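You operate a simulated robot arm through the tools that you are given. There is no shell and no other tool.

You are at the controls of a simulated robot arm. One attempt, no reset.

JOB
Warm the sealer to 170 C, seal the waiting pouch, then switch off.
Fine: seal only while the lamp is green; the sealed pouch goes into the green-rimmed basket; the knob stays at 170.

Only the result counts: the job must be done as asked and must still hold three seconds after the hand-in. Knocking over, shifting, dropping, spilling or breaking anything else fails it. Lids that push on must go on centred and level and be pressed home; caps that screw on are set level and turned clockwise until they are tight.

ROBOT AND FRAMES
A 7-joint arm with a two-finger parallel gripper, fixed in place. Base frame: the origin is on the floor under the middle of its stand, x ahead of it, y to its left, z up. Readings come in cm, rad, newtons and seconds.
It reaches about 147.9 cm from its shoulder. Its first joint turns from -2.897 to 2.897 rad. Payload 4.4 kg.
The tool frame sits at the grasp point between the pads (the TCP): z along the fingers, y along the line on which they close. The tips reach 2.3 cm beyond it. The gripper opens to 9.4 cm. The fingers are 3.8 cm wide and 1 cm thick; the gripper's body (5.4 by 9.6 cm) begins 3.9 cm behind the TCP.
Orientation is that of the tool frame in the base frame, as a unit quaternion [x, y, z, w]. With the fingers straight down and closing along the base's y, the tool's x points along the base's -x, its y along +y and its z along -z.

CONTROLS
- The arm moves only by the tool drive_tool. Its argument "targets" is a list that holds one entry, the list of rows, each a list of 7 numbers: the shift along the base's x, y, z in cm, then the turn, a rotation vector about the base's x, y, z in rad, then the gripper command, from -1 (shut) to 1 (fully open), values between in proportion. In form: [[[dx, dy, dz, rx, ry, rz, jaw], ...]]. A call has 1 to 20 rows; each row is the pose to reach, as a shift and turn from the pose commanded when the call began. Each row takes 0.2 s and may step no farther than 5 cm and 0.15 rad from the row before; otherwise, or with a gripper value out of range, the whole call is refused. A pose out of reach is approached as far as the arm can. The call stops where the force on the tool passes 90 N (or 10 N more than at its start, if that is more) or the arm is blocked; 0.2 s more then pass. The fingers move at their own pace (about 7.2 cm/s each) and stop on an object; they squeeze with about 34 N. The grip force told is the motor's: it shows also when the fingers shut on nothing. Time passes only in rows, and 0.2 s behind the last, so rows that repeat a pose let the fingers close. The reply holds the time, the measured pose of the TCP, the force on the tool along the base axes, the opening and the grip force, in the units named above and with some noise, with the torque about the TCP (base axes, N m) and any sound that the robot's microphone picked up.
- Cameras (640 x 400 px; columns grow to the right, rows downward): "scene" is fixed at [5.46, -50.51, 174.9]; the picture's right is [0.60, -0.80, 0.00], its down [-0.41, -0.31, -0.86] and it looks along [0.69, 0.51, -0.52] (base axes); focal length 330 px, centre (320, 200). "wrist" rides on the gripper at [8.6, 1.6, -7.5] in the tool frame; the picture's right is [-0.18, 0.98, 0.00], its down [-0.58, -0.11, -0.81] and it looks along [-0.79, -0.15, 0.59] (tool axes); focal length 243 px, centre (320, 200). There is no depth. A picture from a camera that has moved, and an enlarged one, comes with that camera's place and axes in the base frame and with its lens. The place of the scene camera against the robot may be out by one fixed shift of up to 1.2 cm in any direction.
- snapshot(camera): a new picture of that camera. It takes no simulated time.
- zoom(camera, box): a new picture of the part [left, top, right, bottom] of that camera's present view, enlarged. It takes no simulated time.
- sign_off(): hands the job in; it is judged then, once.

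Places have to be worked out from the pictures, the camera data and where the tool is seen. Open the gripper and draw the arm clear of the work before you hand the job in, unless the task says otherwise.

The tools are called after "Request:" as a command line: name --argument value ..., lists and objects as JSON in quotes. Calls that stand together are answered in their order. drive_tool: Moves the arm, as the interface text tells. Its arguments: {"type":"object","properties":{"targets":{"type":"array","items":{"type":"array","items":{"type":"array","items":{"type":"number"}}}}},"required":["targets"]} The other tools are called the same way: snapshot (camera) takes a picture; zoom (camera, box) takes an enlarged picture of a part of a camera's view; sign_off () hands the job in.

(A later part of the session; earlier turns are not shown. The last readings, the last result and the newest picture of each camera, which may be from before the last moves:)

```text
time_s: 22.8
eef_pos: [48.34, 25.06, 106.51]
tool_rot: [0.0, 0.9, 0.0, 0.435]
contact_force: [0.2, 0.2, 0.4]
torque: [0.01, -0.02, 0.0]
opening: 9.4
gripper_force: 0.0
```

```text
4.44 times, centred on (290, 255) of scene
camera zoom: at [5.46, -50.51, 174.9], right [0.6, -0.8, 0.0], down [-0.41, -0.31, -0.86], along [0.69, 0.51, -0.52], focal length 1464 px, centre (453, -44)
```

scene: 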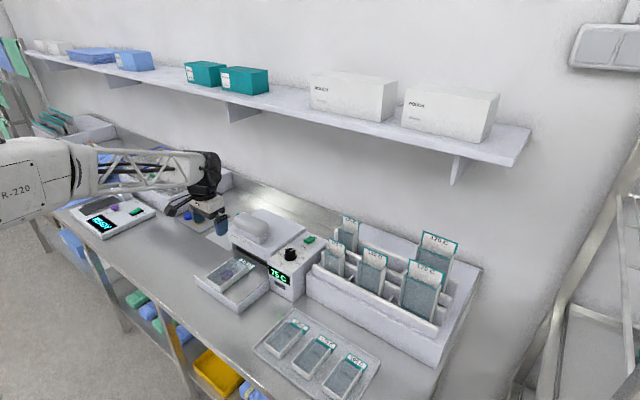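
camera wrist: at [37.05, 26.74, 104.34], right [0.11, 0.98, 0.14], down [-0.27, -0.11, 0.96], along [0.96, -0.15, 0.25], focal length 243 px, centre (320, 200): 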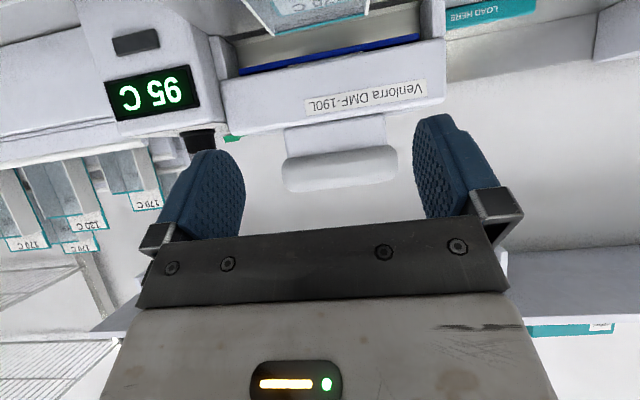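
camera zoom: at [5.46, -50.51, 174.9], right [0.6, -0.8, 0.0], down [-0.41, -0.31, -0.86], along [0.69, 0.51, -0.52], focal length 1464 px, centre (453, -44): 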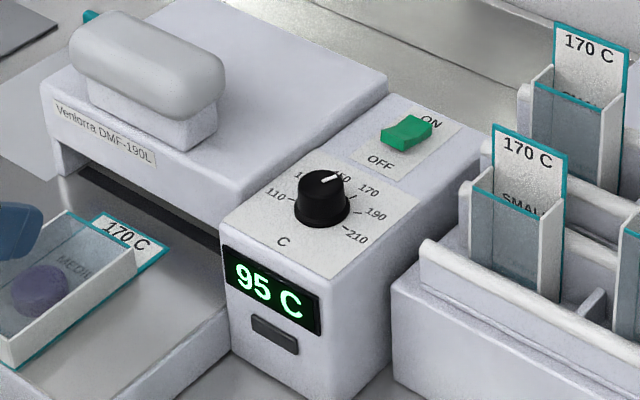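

The display reads 95 C and the slot runs deep, with a blue jaw strip near its mouth. I lower the camera 5 cm more for a look straight in, to fix the jaw's depth.

Request:
drive_tool --targets '[[[0, 0, -2.5, 0, 0, 0, 1], [0, 0, -5, 0, 0, 0, 1], [0, 0, -5, 0, 0, 0, 1]]]'

Request:
zoom --camera "wrist" --box '[220, 0, 460, 150]'

Request:
zoom --camera "wrist" --box '[330, 0, 450, 90]'

Request:
zoom --camera "scene" --box '[240, 210, 340, 300]'

```text
time_s: 23.6
eef_pos: [48.49, 24.91, 101.49]
tool_rot: [0.001, 0.9, -0.001, 0.435]
contact_force: [0.3, -0.5, -0.5]
torque: [0.01, 0.05, -0.01]
opening: 9.38
gripper_force: 0.1
```

```text
2.67 times, centred on (340, 75) of wrist
camera zoom: at [37.19, 26.66, 99.3], right [0.11, 0.98, 0.14], down [-0.27, -0.11, 0.96], along [0.96, -0.15, 0.25], focal length 647 px, centre (267, 533)
```

zoom: 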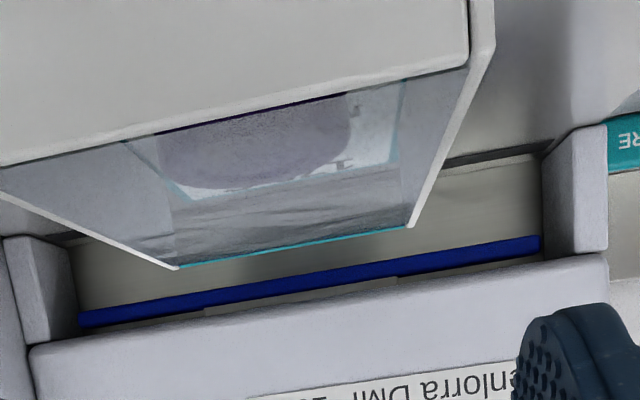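

```text
4.44 times, centred on (390, 45) of wrist
camera zoom: at [37.19, 26.66, 99.3], right [0.11, 0.98, 0.14], down [-0.27, -0.11, 0.96], along [0.96, -0.15, 0.25], focal length 1078 px, centre (9, 889)
```

zoom: 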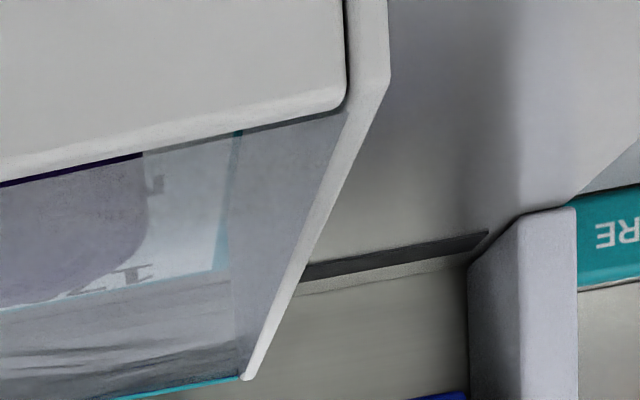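

```text
4.44 times, centred on (290, 255) of scene
camera zoom: at [5.46, -50.51, 174.9], right [0.6, -0.8, 0.0], down [-0.41, -0.31, -0.86], along [0.69, 0.51, -0.52], focal length 1464 px, centre (453, -44)
```

zoom: 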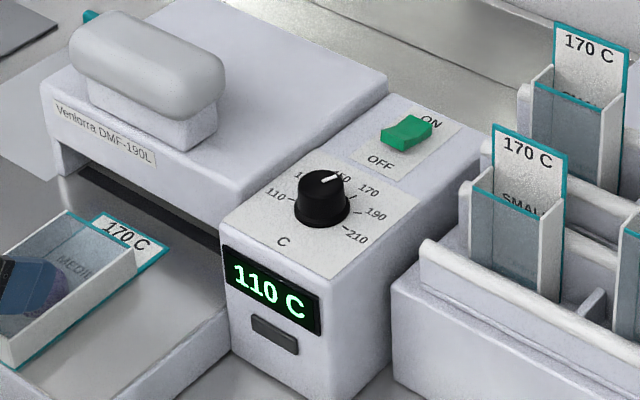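

The blue jaw sits right above the dark floor strip at x about 65.2, so the flap's middle (x 60.9 now) must advance about 4.3 cm. 110 C now; I straighten the tool and hover over the pouch.

Request:
drive_tool --targets '[[[0, 0, 3, 0, 0.15, 0, 1], [0, 0, 6, 0, 0.3, 0, 1], [1, 0.1, 7, 0, 0.45, 0, 1], [2, 0.2, 7, 0, 0.6, 0, 1], [3.5, 0.29, 7, 0, 0.75, 0, 1], [4.67, 0.29, 7, 0, 0.9, 0, 1], [4.67, 0.29, 3.5, 0, 0.9, 0, 1], [4.67, 0.29, 0, 0, 0.9, 0, 1], [4.67, 0.29, -2, 0, 0.9, 0, 1], [4.67, 0.29, -2, 0, 0.9, 0, 1]]]'

Request:
snapshot --camera "wrist"

Request:
zoom --camera "scene" --box '[180, 200, 340, 320]'

```text
time_s: 25.8
eef_pos: [52.93, 25.4, 99.34]
tool_rot: [0.0, 1.0, 0.0, -0.001]
contact_force: [0.7, 0.0, 0.5]
torque: [-0.01, -0.04, -0.02]
opening: 9.42
gripper_force: 0.1
```

```text
taken
camera wrist: at [44.23, 27.12, 106.73], right [0.18, 0.98, 0.0], down [0.58, -0.11, 0.81], along [0.79, -0.15, -0.59], focal length 243 px, centre (320, 200)
```

wrist: 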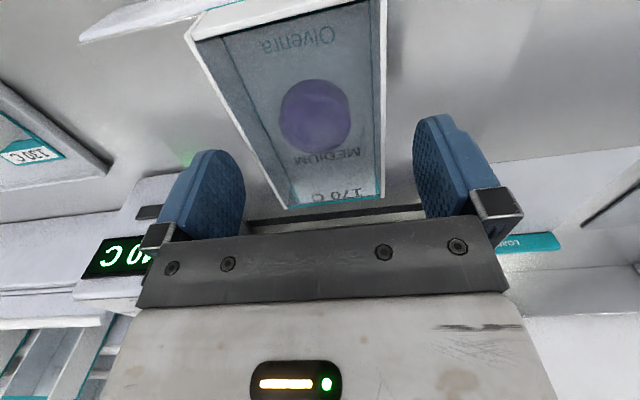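

```text
3.33 times, centred on (260, 260) of scene
camera zoom: at [5.46, -50.51, 174.9], right [0.6, -0.8, 0.0], down [-0.41, -0.31, -0.86], along [0.69, 0.51, -0.52], focal length 1098 px, centre (520, 0)
```

zoom: 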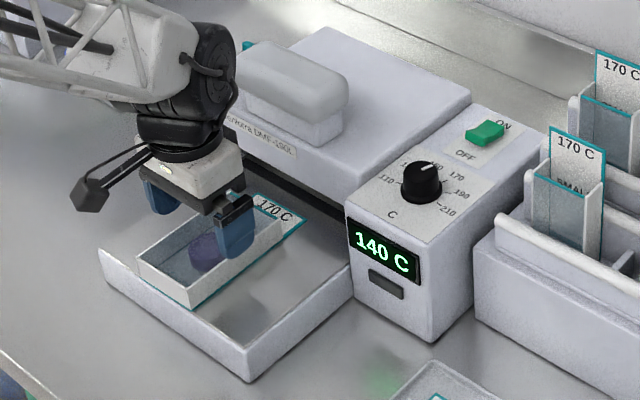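

The pouch walls sit at y 21.5 and 28.9, so the jaws are centred. I lower around the frame and grip it.

Request:
drive_tool --targets '[[[0, 0, -1.5, 0, 0, 0, 1], [0, 0, -3, 0, 0, 0, 1], [0, 0, -3.7, 0, 0, 0, 1], [0, 0, -3.7, 0, 0, 0, 0.7], [0, 0, -3.7, 0, 0, 0, 0.5], [0, 0, -3.7, 0, 0, 0, 0.3], [0, 0, -3.7, 0, 0, 0, 0.3]]]'

Request:
zoom --camera "scene" --box '[180, 200, 340, 320]'

```text
time_s: 27.4
eef_pos: [52.97, 25.41, 95.74]
tool_rot: [0.0, 1.0, 0.0, 0.0]
contact_force: [0.7, 0.1, -0.7]
torque: [0.0, -0.02, 0.0]
opening: 7.72
gripper_force: 33.9
```

```text
3.33 times, centred on (260, 260) of scene
camera zoom: at [5.46, -50.51, 174.9], right [0.6, -0.8, 0.0], down [-0.41, -0.31, -0.86], along [0.69, 0.51, -0.52], focal length 1098 px, centre (520, 0)
```

zoom: 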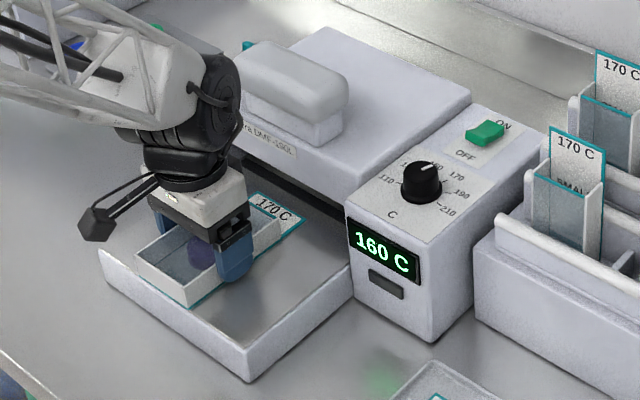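

The frame is gripped at 7.7 cm and the heater is at 160 C. I lift a few millimetres, slide the pouch 4.3 cm into the slot and set it down, still holding.

Request:
drive_tool --targets '[[[0, 0, 0.4, 0, 0, 0, 0.3], [1, 0, 0.4, 0, 0, 0, 0.3], [2, 0, 0.4, 0, 0, 0, 0.3], [3, 0, 0.4, 0, 0, 0, 0.3], [4, 0, 0.4, 0, 0, 0, 0.3], [4.3, 0, 0.4, 0, 0, 0, 0.3], [4.3, 0, 0.1, 0, 0, 0, 0.3], [4.3, 0, 0.0, 0, 0, 0, 0.3]]]'

Request:
zoom --camera "scene" --box '[180, 200, 340, 320]'

Request:
snapshot --camera "wrist"

```text
time_s: 29.2
eef_pos: [57.25, 25.38, 95.77]
tool_rot: [-0.001, 1.0, 0.0, 0.0]
contact_force: [0.2, 0.7, -0.6]
torque: [0.0, -0.01, 0.0]
opening: 7.68
gripper_force: 33.8
```

```text
3.33 times, centred on (260, 260) of scene
camera zoom: at [5.46, -50.51, 174.9], right [0.6, -0.8, 0.0], down [-0.41, -0.31, -0.86], along [0.69, 0.51, -0.52], focal length 1098 px, centre (520, 0)
```

zoom: 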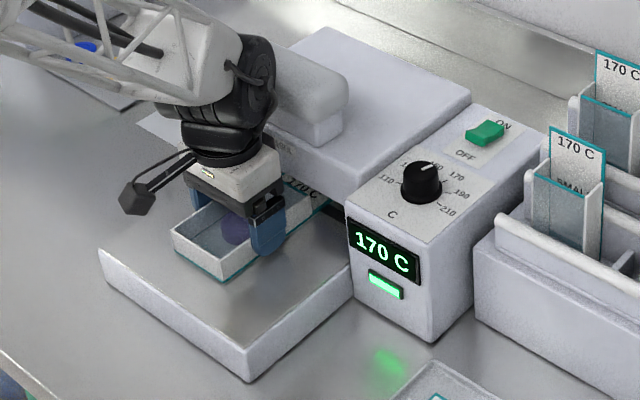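

```text
taken
camera wrist: at [48.61, 27.06, 103.24], right [0.18, 0.98, 0.0], down [0.58, -0.11, 0.81], along [0.79, -0.15, -0.59], focal length 243 px, centre (320, 200)
```

wrist: 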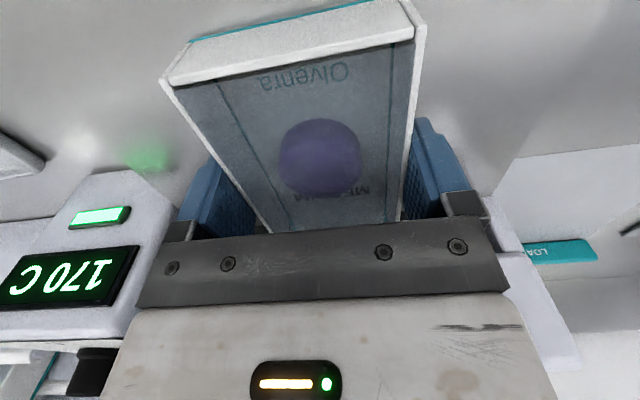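

The lamp is green at 170 C and the flap is in the slot. I release the pouch, rise and check its position.

Request:
drive_tool --targets '[[[0, 0, 0, 0, 0, 0, 0.7], [0, 0, 0, 0, 0, 0, 1], [0, 0, 0, 0, 0, 0, 1], [0, 0, 3, 0, 0, 0, 1], [-2, 0, 7, 0, 0, 0, 1], [-4, 0, 11, 0, 0, 0, 1], [-6, 0, 15, 0, 0, 0, 1], [-7, 0, 19, 0, 0, 0, 1], [-7, 0, 20, 0, 0, 0, 1]]]'

Request:
zoom --camera "scene" --box '[190, 205, 330, 315]'

Request:
zoom --camera "wrist" --box '[230, 0, 450, 150]'

Request:
snapshot --camera "wrist"

```text
time_s: 31.2
eef_pos: [50.49, 25.36, 115.96]
tool_rot: [0.0, 1.0, 0.0, 0.0]
contact_force: [-0.1, -0.3, -0.6]
torque: [0.04, 0.0, -0.01]
opening: 9.43
gripper_force: 0.0
```

```text
3.64 times, centred on (260, 260) of scene
camera zoom: at [5.46, -50.51, 174.9], right [0.6, -0.8, 0.0], down [-0.41, -0.31, -0.86], along [0.69, 0.51, -0.52], focal length 1198 px, centre (538, -18)
```

zoom: 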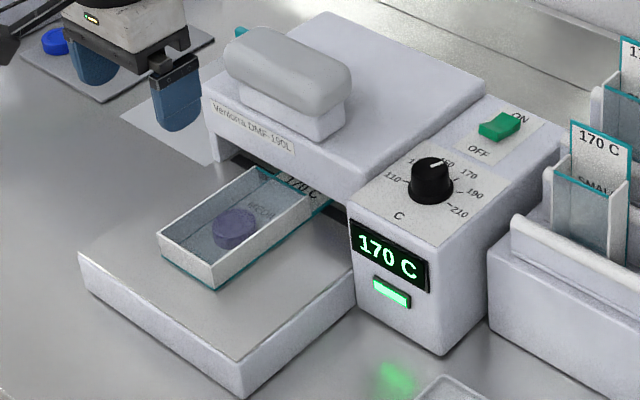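

```text
2.67 times, centred on (340, 75) of wrist
camera zoom: at [41.74, 27.03, 123.34], right [0.18, 0.98, 0.0], down [0.58, -0.11, 0.81], along [0.79, -0.15, -0.59], focal length 647 px, centre (267, 533)
```

zoom: 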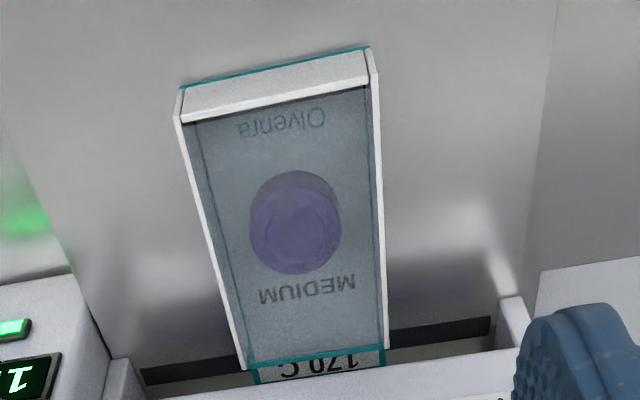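

```text
taken
camera wrist: at [41.74, 27.03, 123.34], right [0.18, 0.98, 0.0], down [0.58, -0.11, 0.81], along [0.79, -0.15, -0.59], focal length 243 px, centre (320, 200)
```

wrist: 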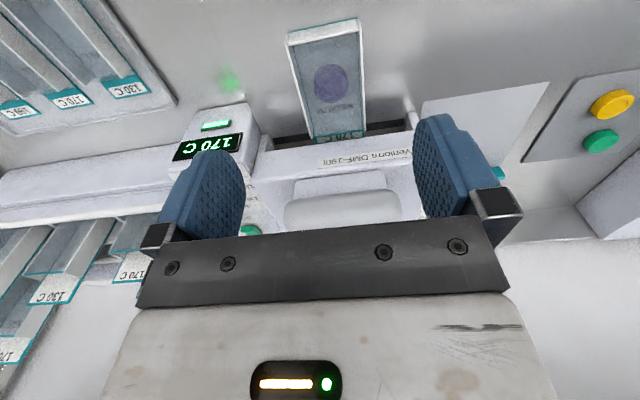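

The flap covers the jaw strip (strip x 65.0–66.0, frame ends at 63.6, flap to about 66.9), and the lamp stays green. I close the fingers and move over the press handle.

Request:
drive_tool --targets '[[[4, 0.1, 1, 0, 0, 0, -1], [8, 0.2, 1, 0, 0, 0, -1], [12, 0.2, 1, 0, 0, 0, -1], [16, 0.2, 0, 0, 0, 0, -1], [16.3, 0.2, -2.5, 0, 0, 0, -1], [16.3, 0.2, -2.5, 0, 0, 0, -1]]]'

Request:
zoom --camera "scene" --box '[190, 175, 330, 315]'

Request:
snapshot --camera "wrist"

```text
time_s: 32.6
eef_pos: [66.64, 25.62, 113.42]
tool_rot: [0.0, 1.0, 0.0, 0.0]
contact_force: [0.9, 0.0, 0.0]
torque: [-0.01, 0.0, -0.04]
opening: 0.0
gripper_force: 34.3
```

```text
2.86 times, centred on (260, 245) of scene
camera zoom: at [5.46, -50.51, 174.9], right [0.6, -0.8, 0.0], down [-0.41, -0.31, -0.86], along [0.69, 0.51, -0.52], focal length 941 px, centre (491, 71)
```

zoom: 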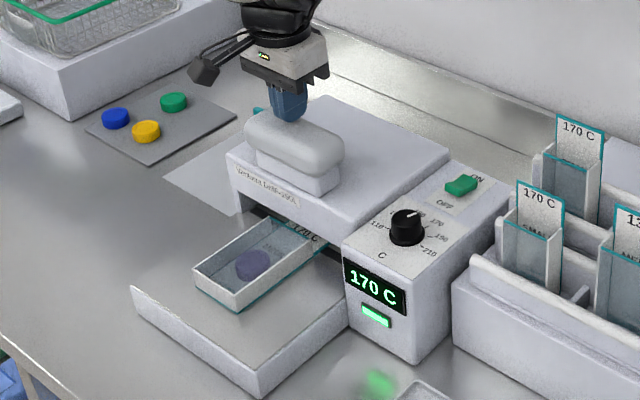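

```text
taken
camera wrist: at [57.91, 27.38, 120.8], right [0.18, 0.98, 0.0], down [0.58, -0.11, 0.81], along [0.79, -0.15, -0.59], focal length 243 px, centre (320, 200)
```

wrist: 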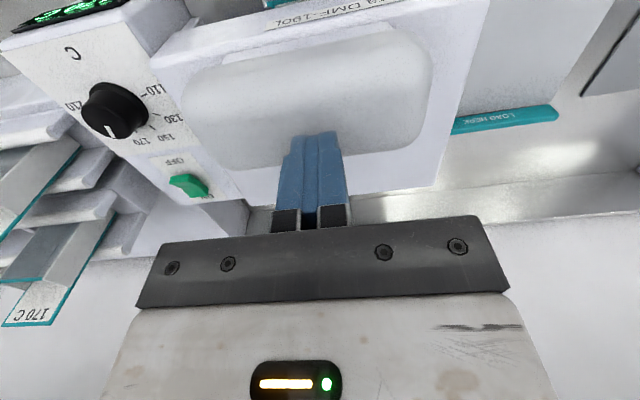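

The handle's centre works out at (66.0, 25.1), top about z 107.5, lamp still green. I press down on it in small steps and watch the force.

Request:
drive_tool --targets '[[[-0.5, -0.2, -1.5, 0, 0, 0, -1], [-0.5, -0.2, -3, 0, 0, 0, -1], [-0.5, -0.2, -3.5, 0, 0, 0, -1], [-0.5, -0.2, -4, 0, 0, 0, -1], [-0.5, -0.2, -4.4, 0, 0, 0, -1], [-0.5, -0.2, -4.8, 0, 0, 0, -1]]]'

Request:
zoom --camera "scene" --box '[190, 175, 330, 315]'

```text
time_s: 33.8
eef_pos: [66.25, 25.38, 110.02]
tool_rot: [0.0, 1.0, 0.003, 0.005]
contact_force: [-3.2, 0.0, 16.5]
torque: [0.0, 0.39, -0.01]
opening: 0.01
gripper_force: 34.6
stopped in row 6: the force on the tool passed its limit at 103 N (the readings are from after the stop); the commanded pose is now the measured one
```

```text
2.86 times, centred on (260, 245) of scene
camera zoom: at [5.46, -50.51, 174.9], right [0.6, -0.8, 0.0], down [-0.41, -0.31, -0.86], along [0.69, 0.51, -0.52], focal length 941 px, centre (491, 71)
```

zoom: 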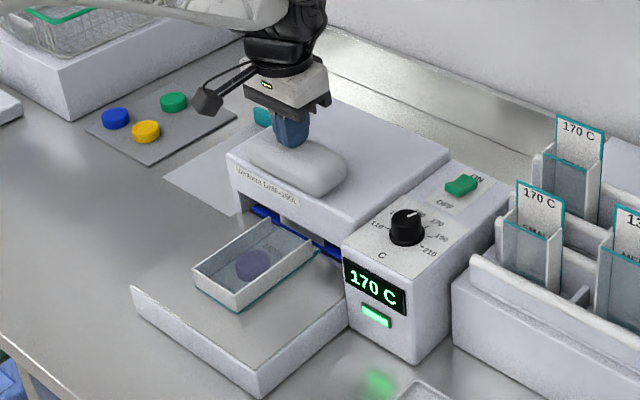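

The jaw came down onto the flap with the lamp green at 170 C. I hold it pressed with moderate force for a few seconds of dwell.

Request:
drive_tool --targets '[[[0, 0, -0.25, 0, 0, 0, -1], [0, 0, -0.5, 0, 0, 0, -1], [0, 0, -0.5, 0, 0, 0, -1], [0, 0, -0.5, 0, 0, 0, -1], [0, 0, -0.5, 0, 0, 0, -1], [0, 0, -0.5, 0, 0, 0, -1], [0, 0, -0.5, 0, 0, 0, -1], [0, 0, -0.5, 0, 0, 0, -1]]]'

Request:
zoom --camera "scene" --box '[190, 175, 330, 315]'

Request:
zoom --camera "scene" --box '[220, 220, 300, 290]'

```text
time_s: 34.6
eef_pos: [66.32, 25.41, 109.94]
tool_rot: [0.0, 1.0, 0.004, 0.009]
contact_force: [-1.1, -0.2, 15.8]
torque: [-0.04, 0.3, 0.04]
opening: 0.0
gripper_force: 33.8
stopped in row 3: the force on the tool passed its limit at 94 N (the readings are from after the stop); the commanded pose is now the measured one
```

```text
2.86 times, centred on (260, 245) of scene
camera zoom: at [5.46, -50.51, 174.9], right [0.6, -0.8, 0.0], down [-0.41, -0.31, -0.86], along [0.69, 0.51, -0.52], focal length 941 px, centre (491, 71)
```

zoom: 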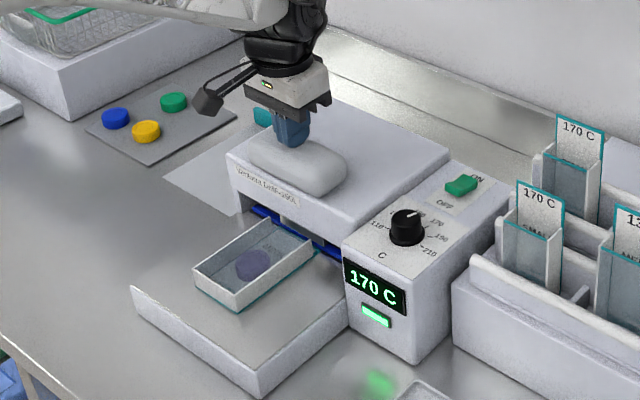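

```text
5.71 times, centred on (260, 255) of scene
camera zoom: at [5.46, -50.51, 174.9], right [0.6, -0.8, 0.0], down [-0.41, -0.31, -0.86], along [0.69, 0.51, -0.52], focal length 1883 px, centre (663, -114)
```

zoom: 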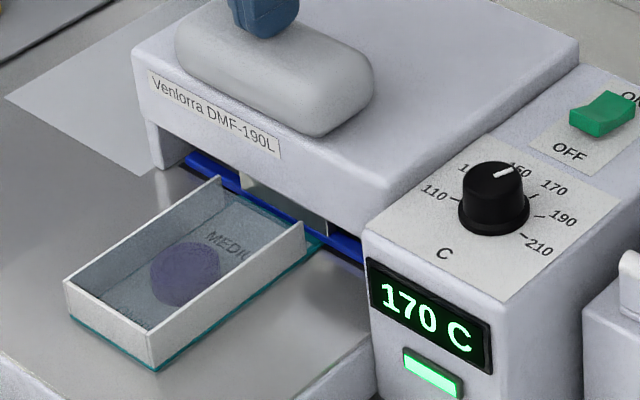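

The stop is stiff, so I use a smaller push (0.2 cm) and hold it for about 3 s; the lamp is still green.

Request:
drive_tool --targets '[[[0, 0, -0.1, 0, 0, 0, -1], [0, 0, -0.2, 0, 0, 0, -1], [0, 0, -0.2, 0, 0, 0, -1], [0, 0, -0.2, 0, 0, 0, -1], [0, 0, -0.2, 0, 0, 0, -1], [0, 0, -0.2, 0, 0, 0, -1], [0, 0, -0.2, 0, 0, 0, -1], [0, 0, -0.2, 0, 0, 0, -1], [0, 0, -0.2, 0, 0, 0, -1], [0, 0, -0.2, 0, 0, 0, -1], [0, 0, -0.2, 0, 0, 0, -1], [0, 0, -0.2, 0, 0, 0, -1]]]'

Request:
zoom --camera "scene" --box '[190, 175, 330, 315]'

```text
time_s: 37.2
eef_pos: [66.35, 25.31, 109.82]
tool_rot: [-0.001, 1.0, 0.004, 0.01]
contact_force: [6.1, 12.0, 82.4]
torque: [0.24, 1.38, -0.27]
opening: 0.0
gripper_force: 34.4
```

```text
2.86 times, centred on (260, 245) of scene
camera zoom: at [5.46, -50.51, 174.9], right [0.6, -0.8, 0.0], down [-0.41, -0.31, -0.86], along [0.69, 0.51, -0.52], focal length 941 px, centre (491, 71)
```

zoom: 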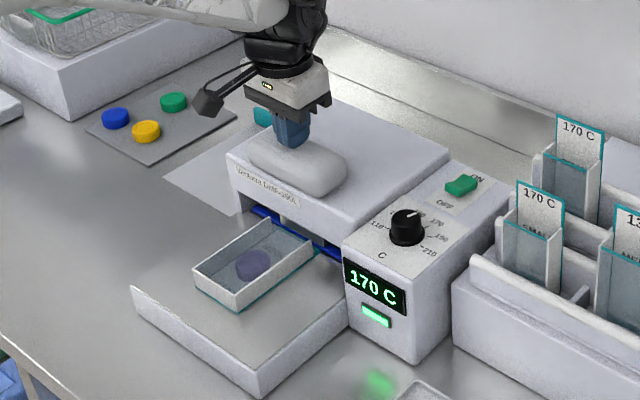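

It has been held about 3.5 s at full stop under a green lamp. I lift off and inspect the pouch's mouth for a seal line.

Request:
drive_tool --targets '[[[0, 0, 1.5, 0, 0, 0, -1], [0, 0, 5, 0, 0, 0, -1], [-3, 0, 8, 0, 0, 0, -1], [-7, 0, 8, 0, 0, 0, -0.5], [-11, 0, 8, 0, 0, 0, 0.2], [-15, 0, 7, 0, 0, 0, 1], [-16.3, 0, 6, 0, 0, 0, 1], [-16.3, 0, 6, 0, 0, 0, 1]]]'

Request:
zoom --camera "wrist" --box '[230, 0, 450, 150]'

Request:
zoom --camera "scene" --box '[190, 205, 330, 315]'

```text
time_s: 39.0
eef_pos: [49.79, 25.35, 115.45]
tool_rot: [-0.001, 1.0, 0.004, 0.007]
contact_force: [-0.2, -0.6, 0.3]
torque: [-0.02, -0.01, -0.01]
opening: 9.4
gripper_force: 0.1
```

```text
2.67 times, centred on (340, 75) of wrist
camera zoom: at [40.97, 27.03, 122.72], right [0.18, 0.98, 0.01], down [0.57, -0.11, 0.81], along [0.8, -0.14, -0.58], focal length 647 px, centre (267, 533)
```

zoom: 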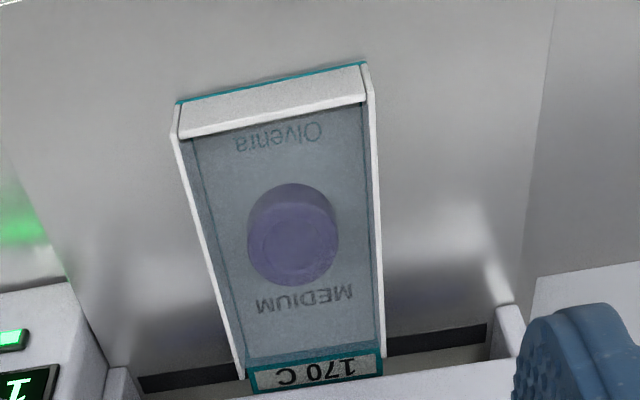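

```text
3.64 times, centred on (260, 260) of scene
camera zoom: at [5.46, -50.51, 174.9], right [0.6, -0.8, 0.0], down [-0.41, -0.31, -0.86], along [0.69, 0.51, -0.52], focal length 1198 px, centre (538, -18)
```

zoom: 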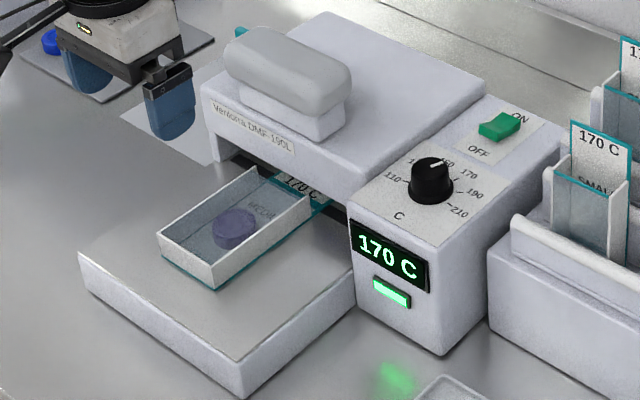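

The jaw sprang back up. I zoom hard on the flap to see whether a seal is visible.

Request:
zoom --camera "wrist" --box '[300, 90, 400, 160]'

Request:
zoom --camera "scene" --box '[235, 240, 290, 280]'

```text
5.71 times, centred on (350, 125) of wrist
camera zoom: at [40.97, 27.03, 122.72], right [0.18, 0.98, 0.01], down [0.57, -0.11, 0.81], along [0.8, -0.14, -0.58], focal length 1386 px, centre (149, 629)
```

zoom: 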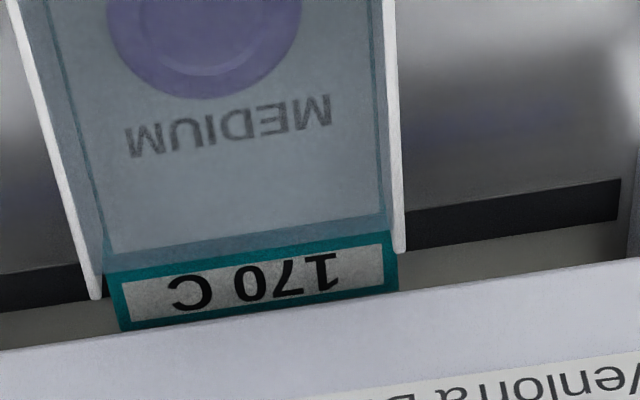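

```text
10.00 times, centred on (262, 260) of scene
camera zoom: at [5.46, -50.51, 174.9], right [0.6, -0.8, 0.0], down [-0.41, -0.31, -0.86], along [0.69, 0.51, -0.52], focal length 3295 px, centre (895, -400)
```

zoom: 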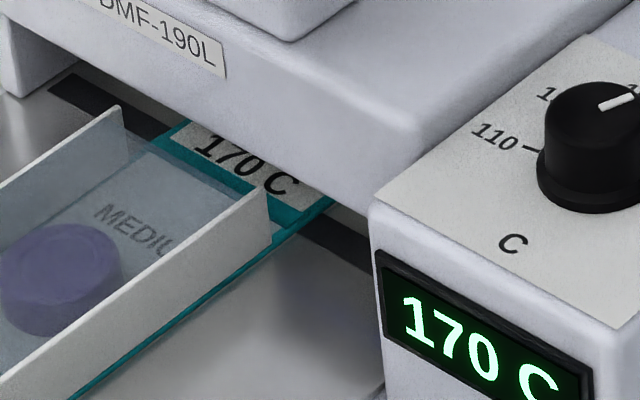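

The mouth film is now flattened with a broad teal seal band in front of the label — it looks sealed. I go back down around the frame and grip the pouch again.

Request:
drive_tool --targets '[[[3, 0, -3, -0.008, 0.014, -0.002, 1], [6, 0, -7, -0.008, 0.014, -0.002, 1], [7.4, 0, -11, -0.008, 0.014, -0.002, 1], [7.4, 0, -15, -0.008, 0.014, -0.002, 1], [7.4, 0, -18, -0.008, 0.014, -0.002, 1], [7.4, 0, -19.7, -0.008, 0.014, -0.002, 1], [7.4, 0, -19.7, -0.008, 0.014, -0.002, 1], [7.4, 0, -19.7, -0.008, 0.014, -0.002, 0.7], [7.4, 0, -19.7, -0.008, 0.014, -0.002, 0.5], [7.4, 0, -19.7, -0.008, 0.014, -0.002, 0.3], [7.4, 0, -19.7, -0.008, 0.014, -0.002, 0.3]]]'

Request:
zoom --camera "scene" --box '[190, 205, 330, 315]'

```text
time_s: 41.4
eef_pos: [57.34, 25.47, 96.01]
tool_rot: [0.001, 1.0, -0.001, 0.001]
contact_force: [-0.1, -0.7, -0.8]
torque: [0.0, -0.01, 0.0]
opening: 7.68
gripper_force: 33.8
```

```text
3.64 times, centred on (260, 260) of scene
camera zoom: at [5.46, -50.51, 174.9], right [0.6, -0.8, 0.0], down [-0.41, -0.31, -0.86], along [0.69, 0.51, -0.52], focal length 1198 px, centre (538, -18)
```

zoom: 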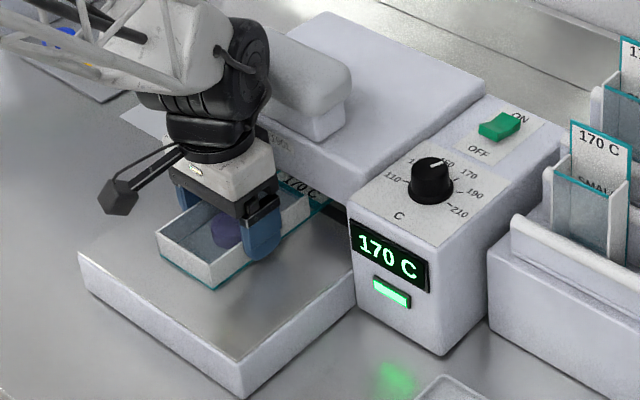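

Gripped at 7.7 cm. I lift slightly, withdraw straight back out of the slot, then raise the pouch to inspect the seal.

Request:
drive_tool --targets '[[[0, 0, 0.4, 0, 0, 0, 0.3], [-2, 0, 0.4, 0, 0, 0, 0.3], [-4, 0, 0.4, 0, 0, 0, 0.3], [-7, 0, 0.6, 0, 0, 0, 0.3], [-10, 0, 1.5, 0, 0, 0, 0.3], [-12, 0, 4, 0, 0, 0, 0.3], [-13, 0, 8, 0, 0, 0, 0.3], [-13, 0, 12, 0, 0, 0, 0.3], [-13, 0, 16, 0, 0, 0, 0.3], [-13, 0, 20, 0, 0, 0, 0.3], [-13, 0, 20, 0, 0, 0, 0.3]]]'

Request:
snapshot --camera "scene"

Request:
zoom --camera "scene" --box '[150, 190, 290, 290]'

Request:
snapshot --camera "wrist"

```text
time_s: 43.8
eef_pos: [44.49, 25.55, 116.17]
tool_rot: [0.001, 1.0, -0.002, 0.0]
contact_force: [-0.4, 0.6, -0.4]
torque: [0.0, 0.02, 0.01]
opening: 7.71
gripper_force: 33.9
```

```text
taken
```

scene: 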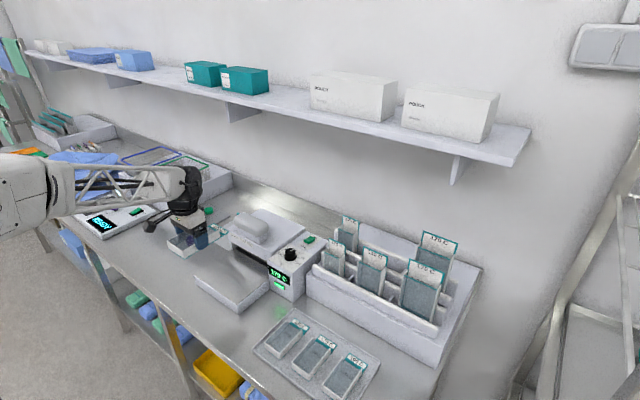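

```text
4.00 times, centred on (220, 240) of scene
camera zoom: at [5.46, -50.51, 174.9], right [0.6, -0.8, 0.0], down [-0.41, -0.31, -0.86], along [0.69, 0.51, -0.52], focal length 1318 px, centre (720, 40)
```

zoom: 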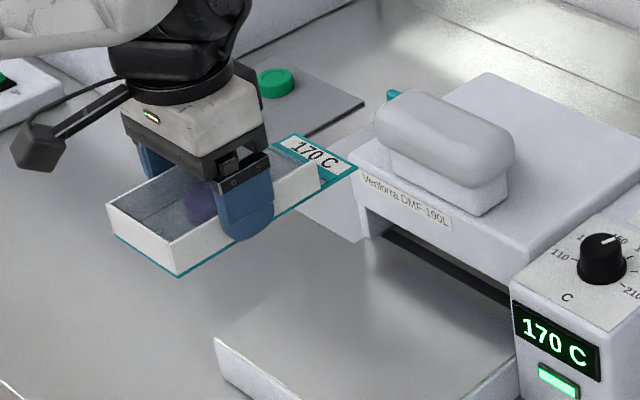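

```text
taken
camera wrist: at [35.74, 27.21, 123.44], right [0.19, 0.98, 0.0], down [0.58, -0.11, 0.81], along [0.79, -0.15, -0.59], focal length 243 px, centre (320, 200)
```

wrist: 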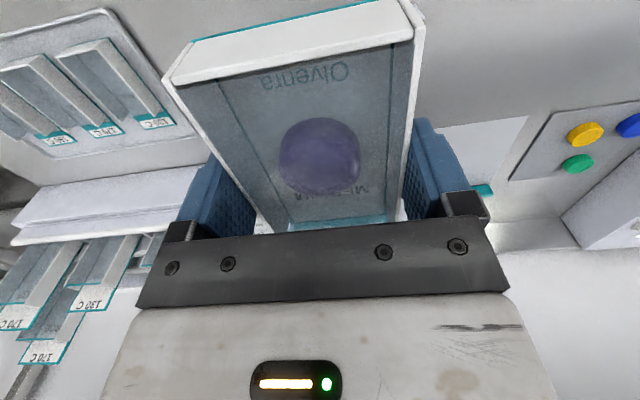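

Request:
zoom --camera "scene" --box '[200, 215, 250, 255]'

Request:
zoom --camera "scene" --box '[270, 310, 370, 390]'

```text
10.00 times, centred on (225, 235) of scene
camera zoom: at [5.46, -50.51, 174.9], right [0.6, -0.8, 0.0], down [-0.41, -0.31, -0.86], along [0.69, 0.51, -0.52], focal length 3295 px, centre (1270, -150)
```

zoom: 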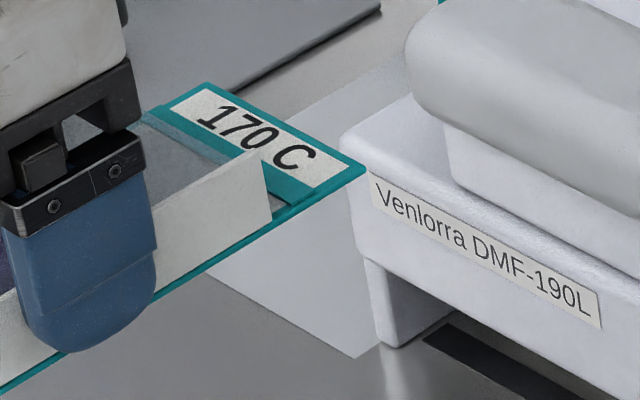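

```text
5.00 times, centred on (320, 350) of scene
camera zoom: at [5.46, -50.51, 174.9], right [0.6, -0.8, 0.0], down [-0.41, -0.31, -0.86], along [0.69, 0.51, -0.52], focal length 1647 px, centre (320, -550)
```

zoom: 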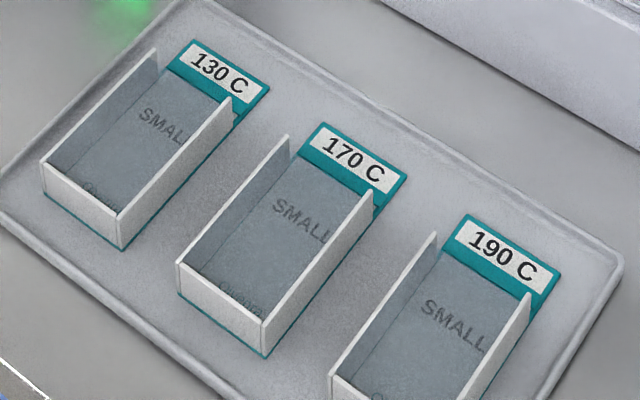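

Compared with the pre-seal view, the raised mouth edge is gone. I zoom in with the wrist camera on the mouth to confirm.

Request:
zoom --camera "wrist" --box '[200, 100, 440, 240]'

Request:
zoom --camera "scene" --box '[170, 210, 260, 275]'

```text
2.67 times, centred on (320, 170) of wrist
camera zoom: at [35.74, 27.21, 123.44], right [0.19, 0.98, 0.0], down [0.58, -0.11, 0.81], along [0.79, -0.15, -0.59], focal length 647 px, centre (320, 280)
```

zoom: 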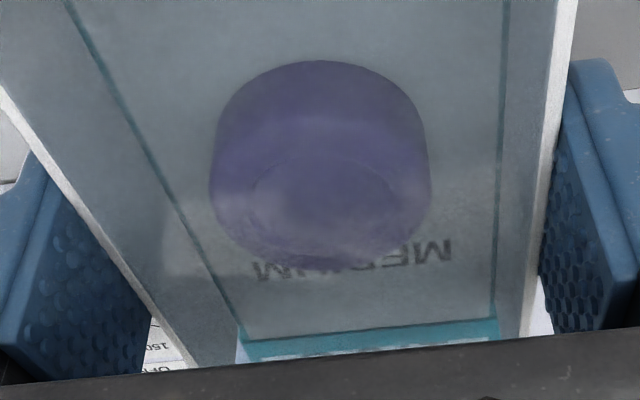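

```text
6.15 times, centred on (215, 242) of scene
camera zoom: at [5.46, -50.51, 174.9], right [0.6, -0.8, 0.0], down [-0.41, -0.31, -0.86], along [0.69, 0.51, -0.52], focal length 2027 px, centre (966, -62)
```

zoom: 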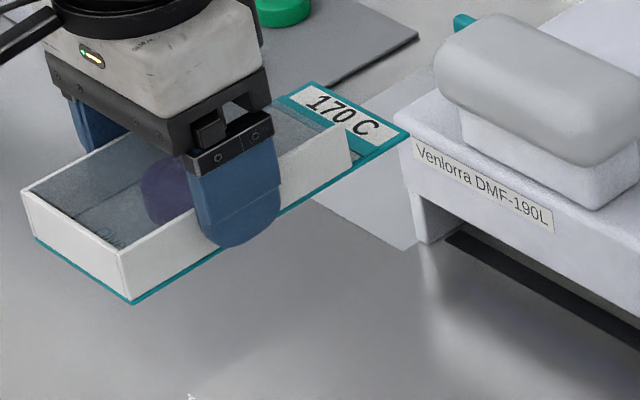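

The film's mouth edge dropped from the wall tops to the base between the two views, so the pouch is sealed. I carry it high toward the baskets and look at them from the side.

Request:
drive_tool --targets '[[[0, 3, 2, 0, 0, 0, 0.3], [0, 6, 4, 0, 0, 0, 0.3], [0, 9, 6, 0, 0, 0, 0.3], [0, 12, 8, 0, 0, 0, 0.3], [0, 15, 9, 0, 0, 0, 0.3], [0, 18, 10, 0, 0, 0, 0.3], [0, 21, 11, 0, 0, 0, 0.3], [0, 24, 12, 0, 0, 0, 0.3], [0, 27, 12, 0, 0, 0, 0.3], [0, 30, 12, 0, 0, 0, 0.3], [0, 32, 12, 0, 0, 0, 0.3], [0, 32, 12, 0, 0, 0, 0.3]]]'

Request:
snapshot --camera "wrist"

Request:
snapshot --camera "scene"

```text
time_s: 46.4
eef_pos: [44.47, 57.5, 128.07]
tool_rot: [0.001, 1.0, 0.0, 0.001]
contact_force: [0.7, -0.3, -0.1]
torque: [0.02, -0.03, -0.01]
opening: 7.71
gripper_force: 33.6
```

```text
taken
camera wrist: at [35.67, 59.18, 135.4], right [0.19, 0.98, 0.0], down [0.58, -0.11, 0.81], along [0.79, -0.15, -0.59], focal length 243 px, centre (320, 200)
```

wrist: 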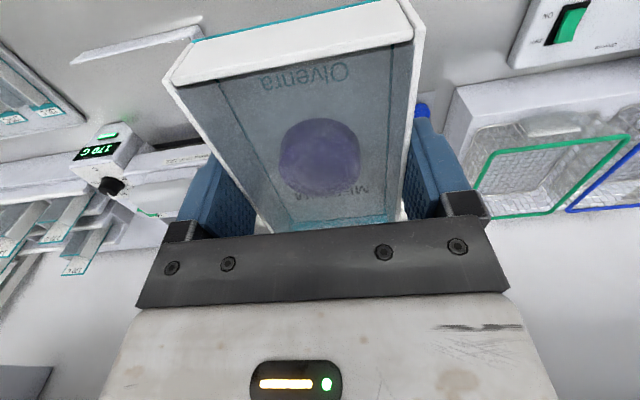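

```text
taken
```

scene: 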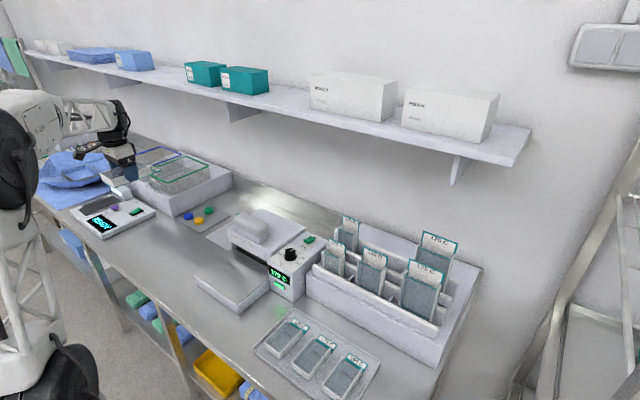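

The green basket is visible at the right of the wrist view. I zoom on it in both cameras to triangulate the rim and floor.

Request:
zoom --camera "wrist" --box '[440, 80, 640, 230]'

Request:
zoom --camera "scene" --box '[120, 135, 240, 225]'

```text
2.67 times, centred on (540, 155) of wrist
camera zoom: at [35.67, 59.18, 135.4], right [0.19, 0.98, 0.0], down [0.58, -0.11, 0.81], along [0.79, -0.15, -0.59], focal length 647 px, centre (-267, 320)
```

zoom: 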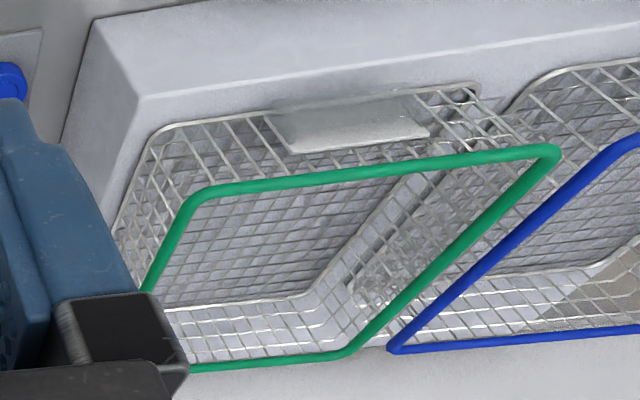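

```text
4.44 times, centred on (180, 180) of scene
camera zoom: at [5.46, -50.51, 174.9], right [0.6, -0.8, 0.0], down [-0.41, -0.31, -0.86], along [0.69, 0.51, -0.52], focal length 1464 px, centre (942, 289)
```

zoom: 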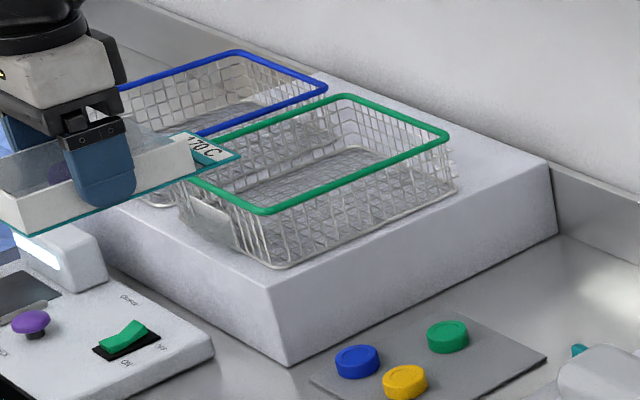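

The green rim works out at x 70–93, y 83–102.6, z 104, with the basket floor near z 97.5. I carry the pouch over its middle at a safe height.

Request:
drive_tool --targets '[[[3, 3, 0, 0, 0, 0, 0.3], [6, 6, 0, 0, 0, 0, 0.3], [9, 9, 0, 0, 0, 0, 0.3], [12, 12, 0, 0, 0, 0, 0.3], [15, 15, 0, 0, 0, 0, 0.3], [18, 18, 0, 0, 0, 0, 0.3], [21, 21, 0, 0, 0, 0, 0.3], [24, 24, 0, 0, 0, 0, 0.3], [27, 27, -1, 0, 0, 0, 0.3], [30, 30, -2, 0, 0, 0, 0.3], [33, 33, -3, 0, 0, 0, 0.3], [35, 35, -4, 0, 0, 0, 0.3], [36, 35.5, -5, 0, 0, 0, 0.3], [36, 35.5, -5, 0, 0, 0, 0.3]]]'

Request:
snapshot --camera "wrist"

Request:
zoom --camera "scene" --box '[90, 100, 250, 230]'

```text
time_s: 49.6
eef_pos: [77.58, 92.64, 130.29]
tool_rot: [-0.007, 0.999, 0.031, 0.027]
contact_force: [0.0, 0.0, -1.8]
torque: [-0.02, 0.0, 0.0]
opening: 7.68
gripper_force: 34.0
stopped in row 14: the arm was blocked; the commanded pose is now the measured one
```

```text
taken
camera wrist: at [68.31, 93.78, 137.26], right [0.17, 0.98, 0.07], down [0.54, -0.15, 0.83], along [0.83, -0.1, -0.55], focal length 243 px, centre (320, 200)
```

wrist: 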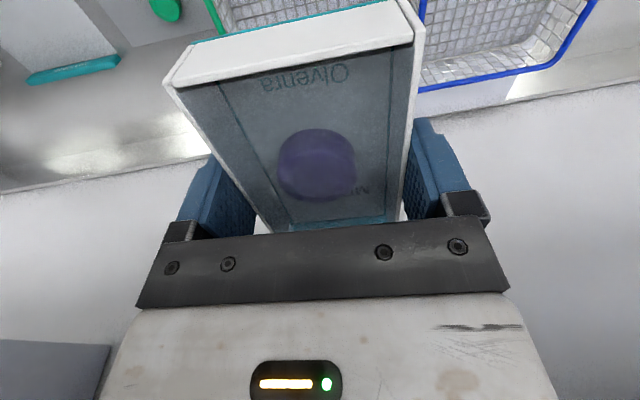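

```text
3.08 times, centred on (170, 165) of scene
camera zoom: at [5.46, -50.51, 174.9], right [0.6, -0.8, 0.0], down [-0.41, -0.31, -0.86], along [0.69, 0.51, -0.52], focal length 1014 px, centre (782, 308)
```

zoom: 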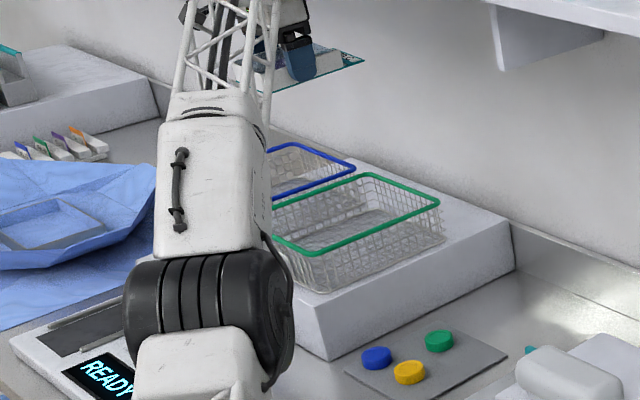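

The arm reports it was blocked at z 130 with a slight tilt and no contact force on the tool. I look at the whole arm to see why.

Request:
snapshot --camera "scene"

Request:
zoom --camera "scene" --box '[0, 60, 260, 400]'

```text
taken
```

scene: 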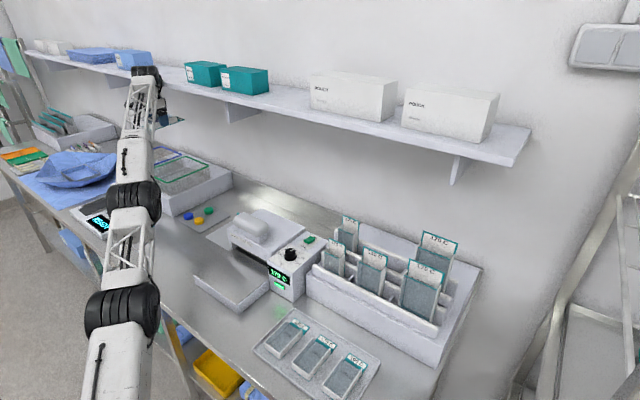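

```text
1.18 times, centred on (130, 230) of scene
camera zoom: at [5.46, -50.51, 174.9], right [0.6, -0.8, 0.0], down [-0.41, -0.31, -0.86], along [0.69, 0.51, -0.52], focal length 388 px, centre (544, 165)
```

zoom: 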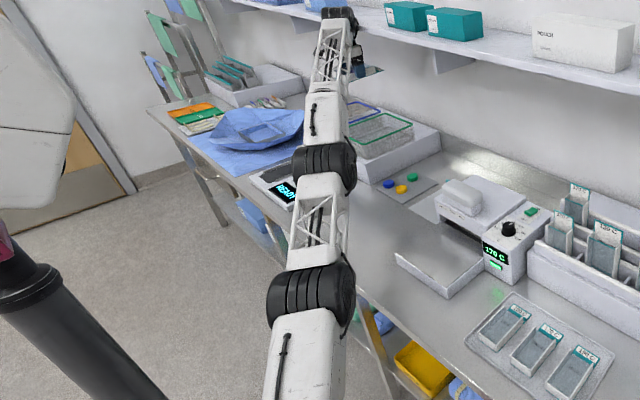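

No contact shows and the boxes on the shelf have not moved: the arm is simply stretched out too far with the wrist high. I back off, level the tool, and come lower before reaching over the rim.

Request:
drive_tool --targets '[[[-3, -3, -2, -0.03, 0.027, -0.007, 0.3], [-6, -6, -4, -0.062, 0.054, -0.014, 0.3], [-9, -9, -6, -0.062, 0.054, -0.014, 0.3], [-11, -12, -9, -0.062, 0.054, -0.014, 0.3], [-12, -13, -13, -0.062, 0.054, -0.014, 0.3], [-12, -13, -16, -0.062, 0.054, -0.014, 0.3], [-12, -13, -18, -0.062, 0.054, -0.014, 0.3], [-12, -13, -18, -0.062, 0.054, -0.014, 0.3]]]'

Request:
snapshot --camera "scene"

Request:
zoom --camera "scene" --box '[80, 90, 250, 230]'

Request:
snapshot --camera "wrist"

```text
time_s: 51.4
eef_pos: [77.21, 93.88, 118.59]
tool_rot: [0.001, 1.0, -0.003, -0.002]
contact_force: [0.0, 0.1, -0.5]
torque: [-0.02, 0.0, 0.0]
opening: 7.7
gripper_force: 34.1
out of reach, approached as far as the arm can: row 1, 2, 3, 4, 5, 6, 7, 8
```

```text
taken
```

scene: 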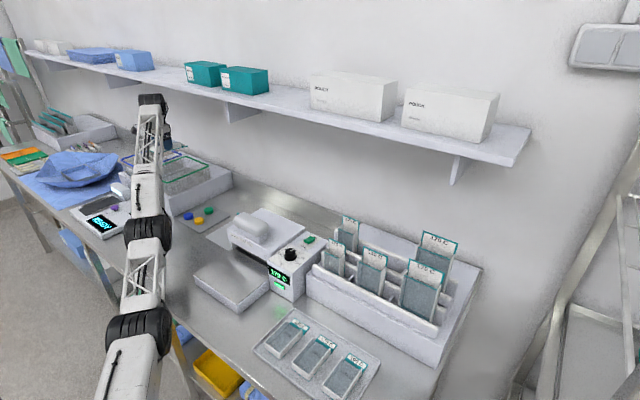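

```text
2.86 times, centred on (165, 160) of scene
camera zoom: at [5.46, -50.51, 174.9], right [0.6, -0.8, 0.0], down [-0.41, -0.31, -0.86], along [0.69, 0.51, -0.52], focal length 941 px, centre (763, 314)
```

zoom: 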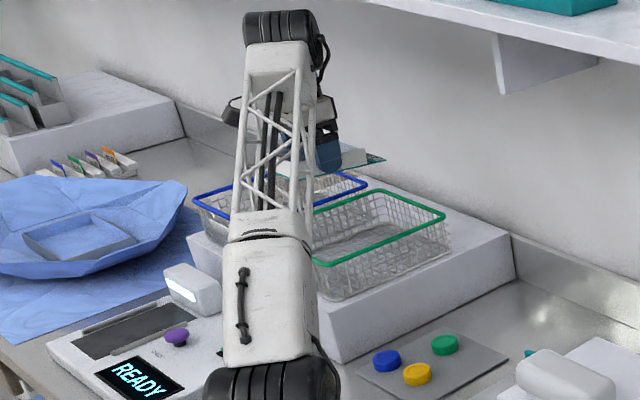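

```text
taken
camera wrist: at [68.51, 95.55, 126.05], right [0.19, 0.98, -0.01], down [0.58, -0.11, 0.81], along [0.79, -0.15, -0.59], focal length 243 px, centre (320, 200)
```

wrist: 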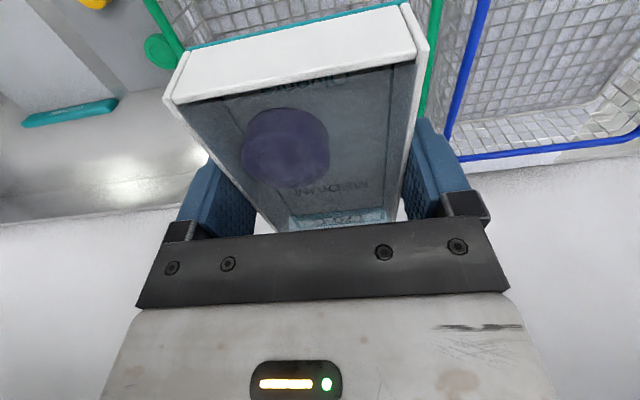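

The arm went almost straight and could only swing down; it is now level at (77, 94, 119), above the basket. I repeat the pulled-back target for a few rows to see whether the elbow bends back.

Request:
drive_tool --targets '[[[0, 0, 1, 0, 0, 0, 0.3], [0, 0, 1, 0, 0, 0, 0.3], [0, 0, 1, 0, 0, 0, 0.3]]]'

Request:
zoom --camera "scene" --box '[60, 80, 260, 400]'

```text
time_s: 52.2
eef_pos: [77.52, 93.9, 119.53]
tool_rot: [0.002, 1.0, -0.004, -0.002]
contact_force: [-0.2, 0.5, -0.2]
torque: [-0.01, -0.02, 0.0]
opening: 7.69
gripper_force: 33.9
```

```text
1.25 times, centred on (160, 240) of scene
camera zoom: at [5.46, -50.51, 174.9], right [0.6, -0.8, 0.0], down [-0.41, -0.31, -0.86], along [0.69, 0.51, -0.52], focal length 412 px, centre (520, 150)
```

zoom: 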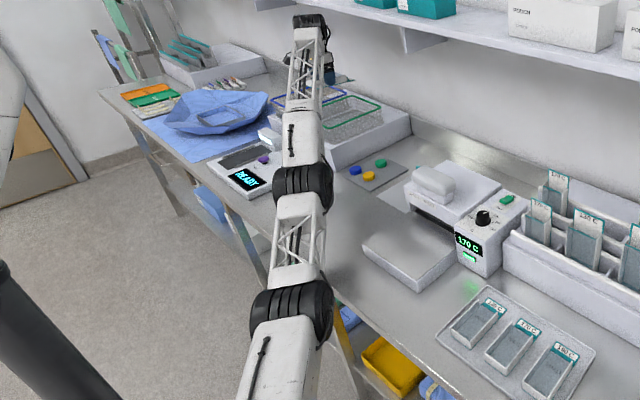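

The command now follows the real pose and z moves work. I try small inward and downward steps to unbend the stretched elbow.

Request:
drive_tool --targets '[[[0, -0.5, -1, 0, 0, 0, 0.3], [0, -1, -2, 0, 0, 0, 0.3], [0, -1.5, -3, 0, 0, 0, 0.3], [0, -2, -4, 0, 0, 0, 0.3], [0, -2, -4, 0, 0, 0, 0.3]]]'

```text
time_s: 53.4
eef_pos: [80.34, 95.2, 115.24]
tool_rot: [0.002, 1.0, -0.009, -0.006]
contact_force: [0.8, 1.1, -6.5]
torque: [-0.09, 0.05, -0.04]
opening: 7.74
gripper_force: 34.6
out of reach, approached as far as the arm can: row 2, 3, 4
```

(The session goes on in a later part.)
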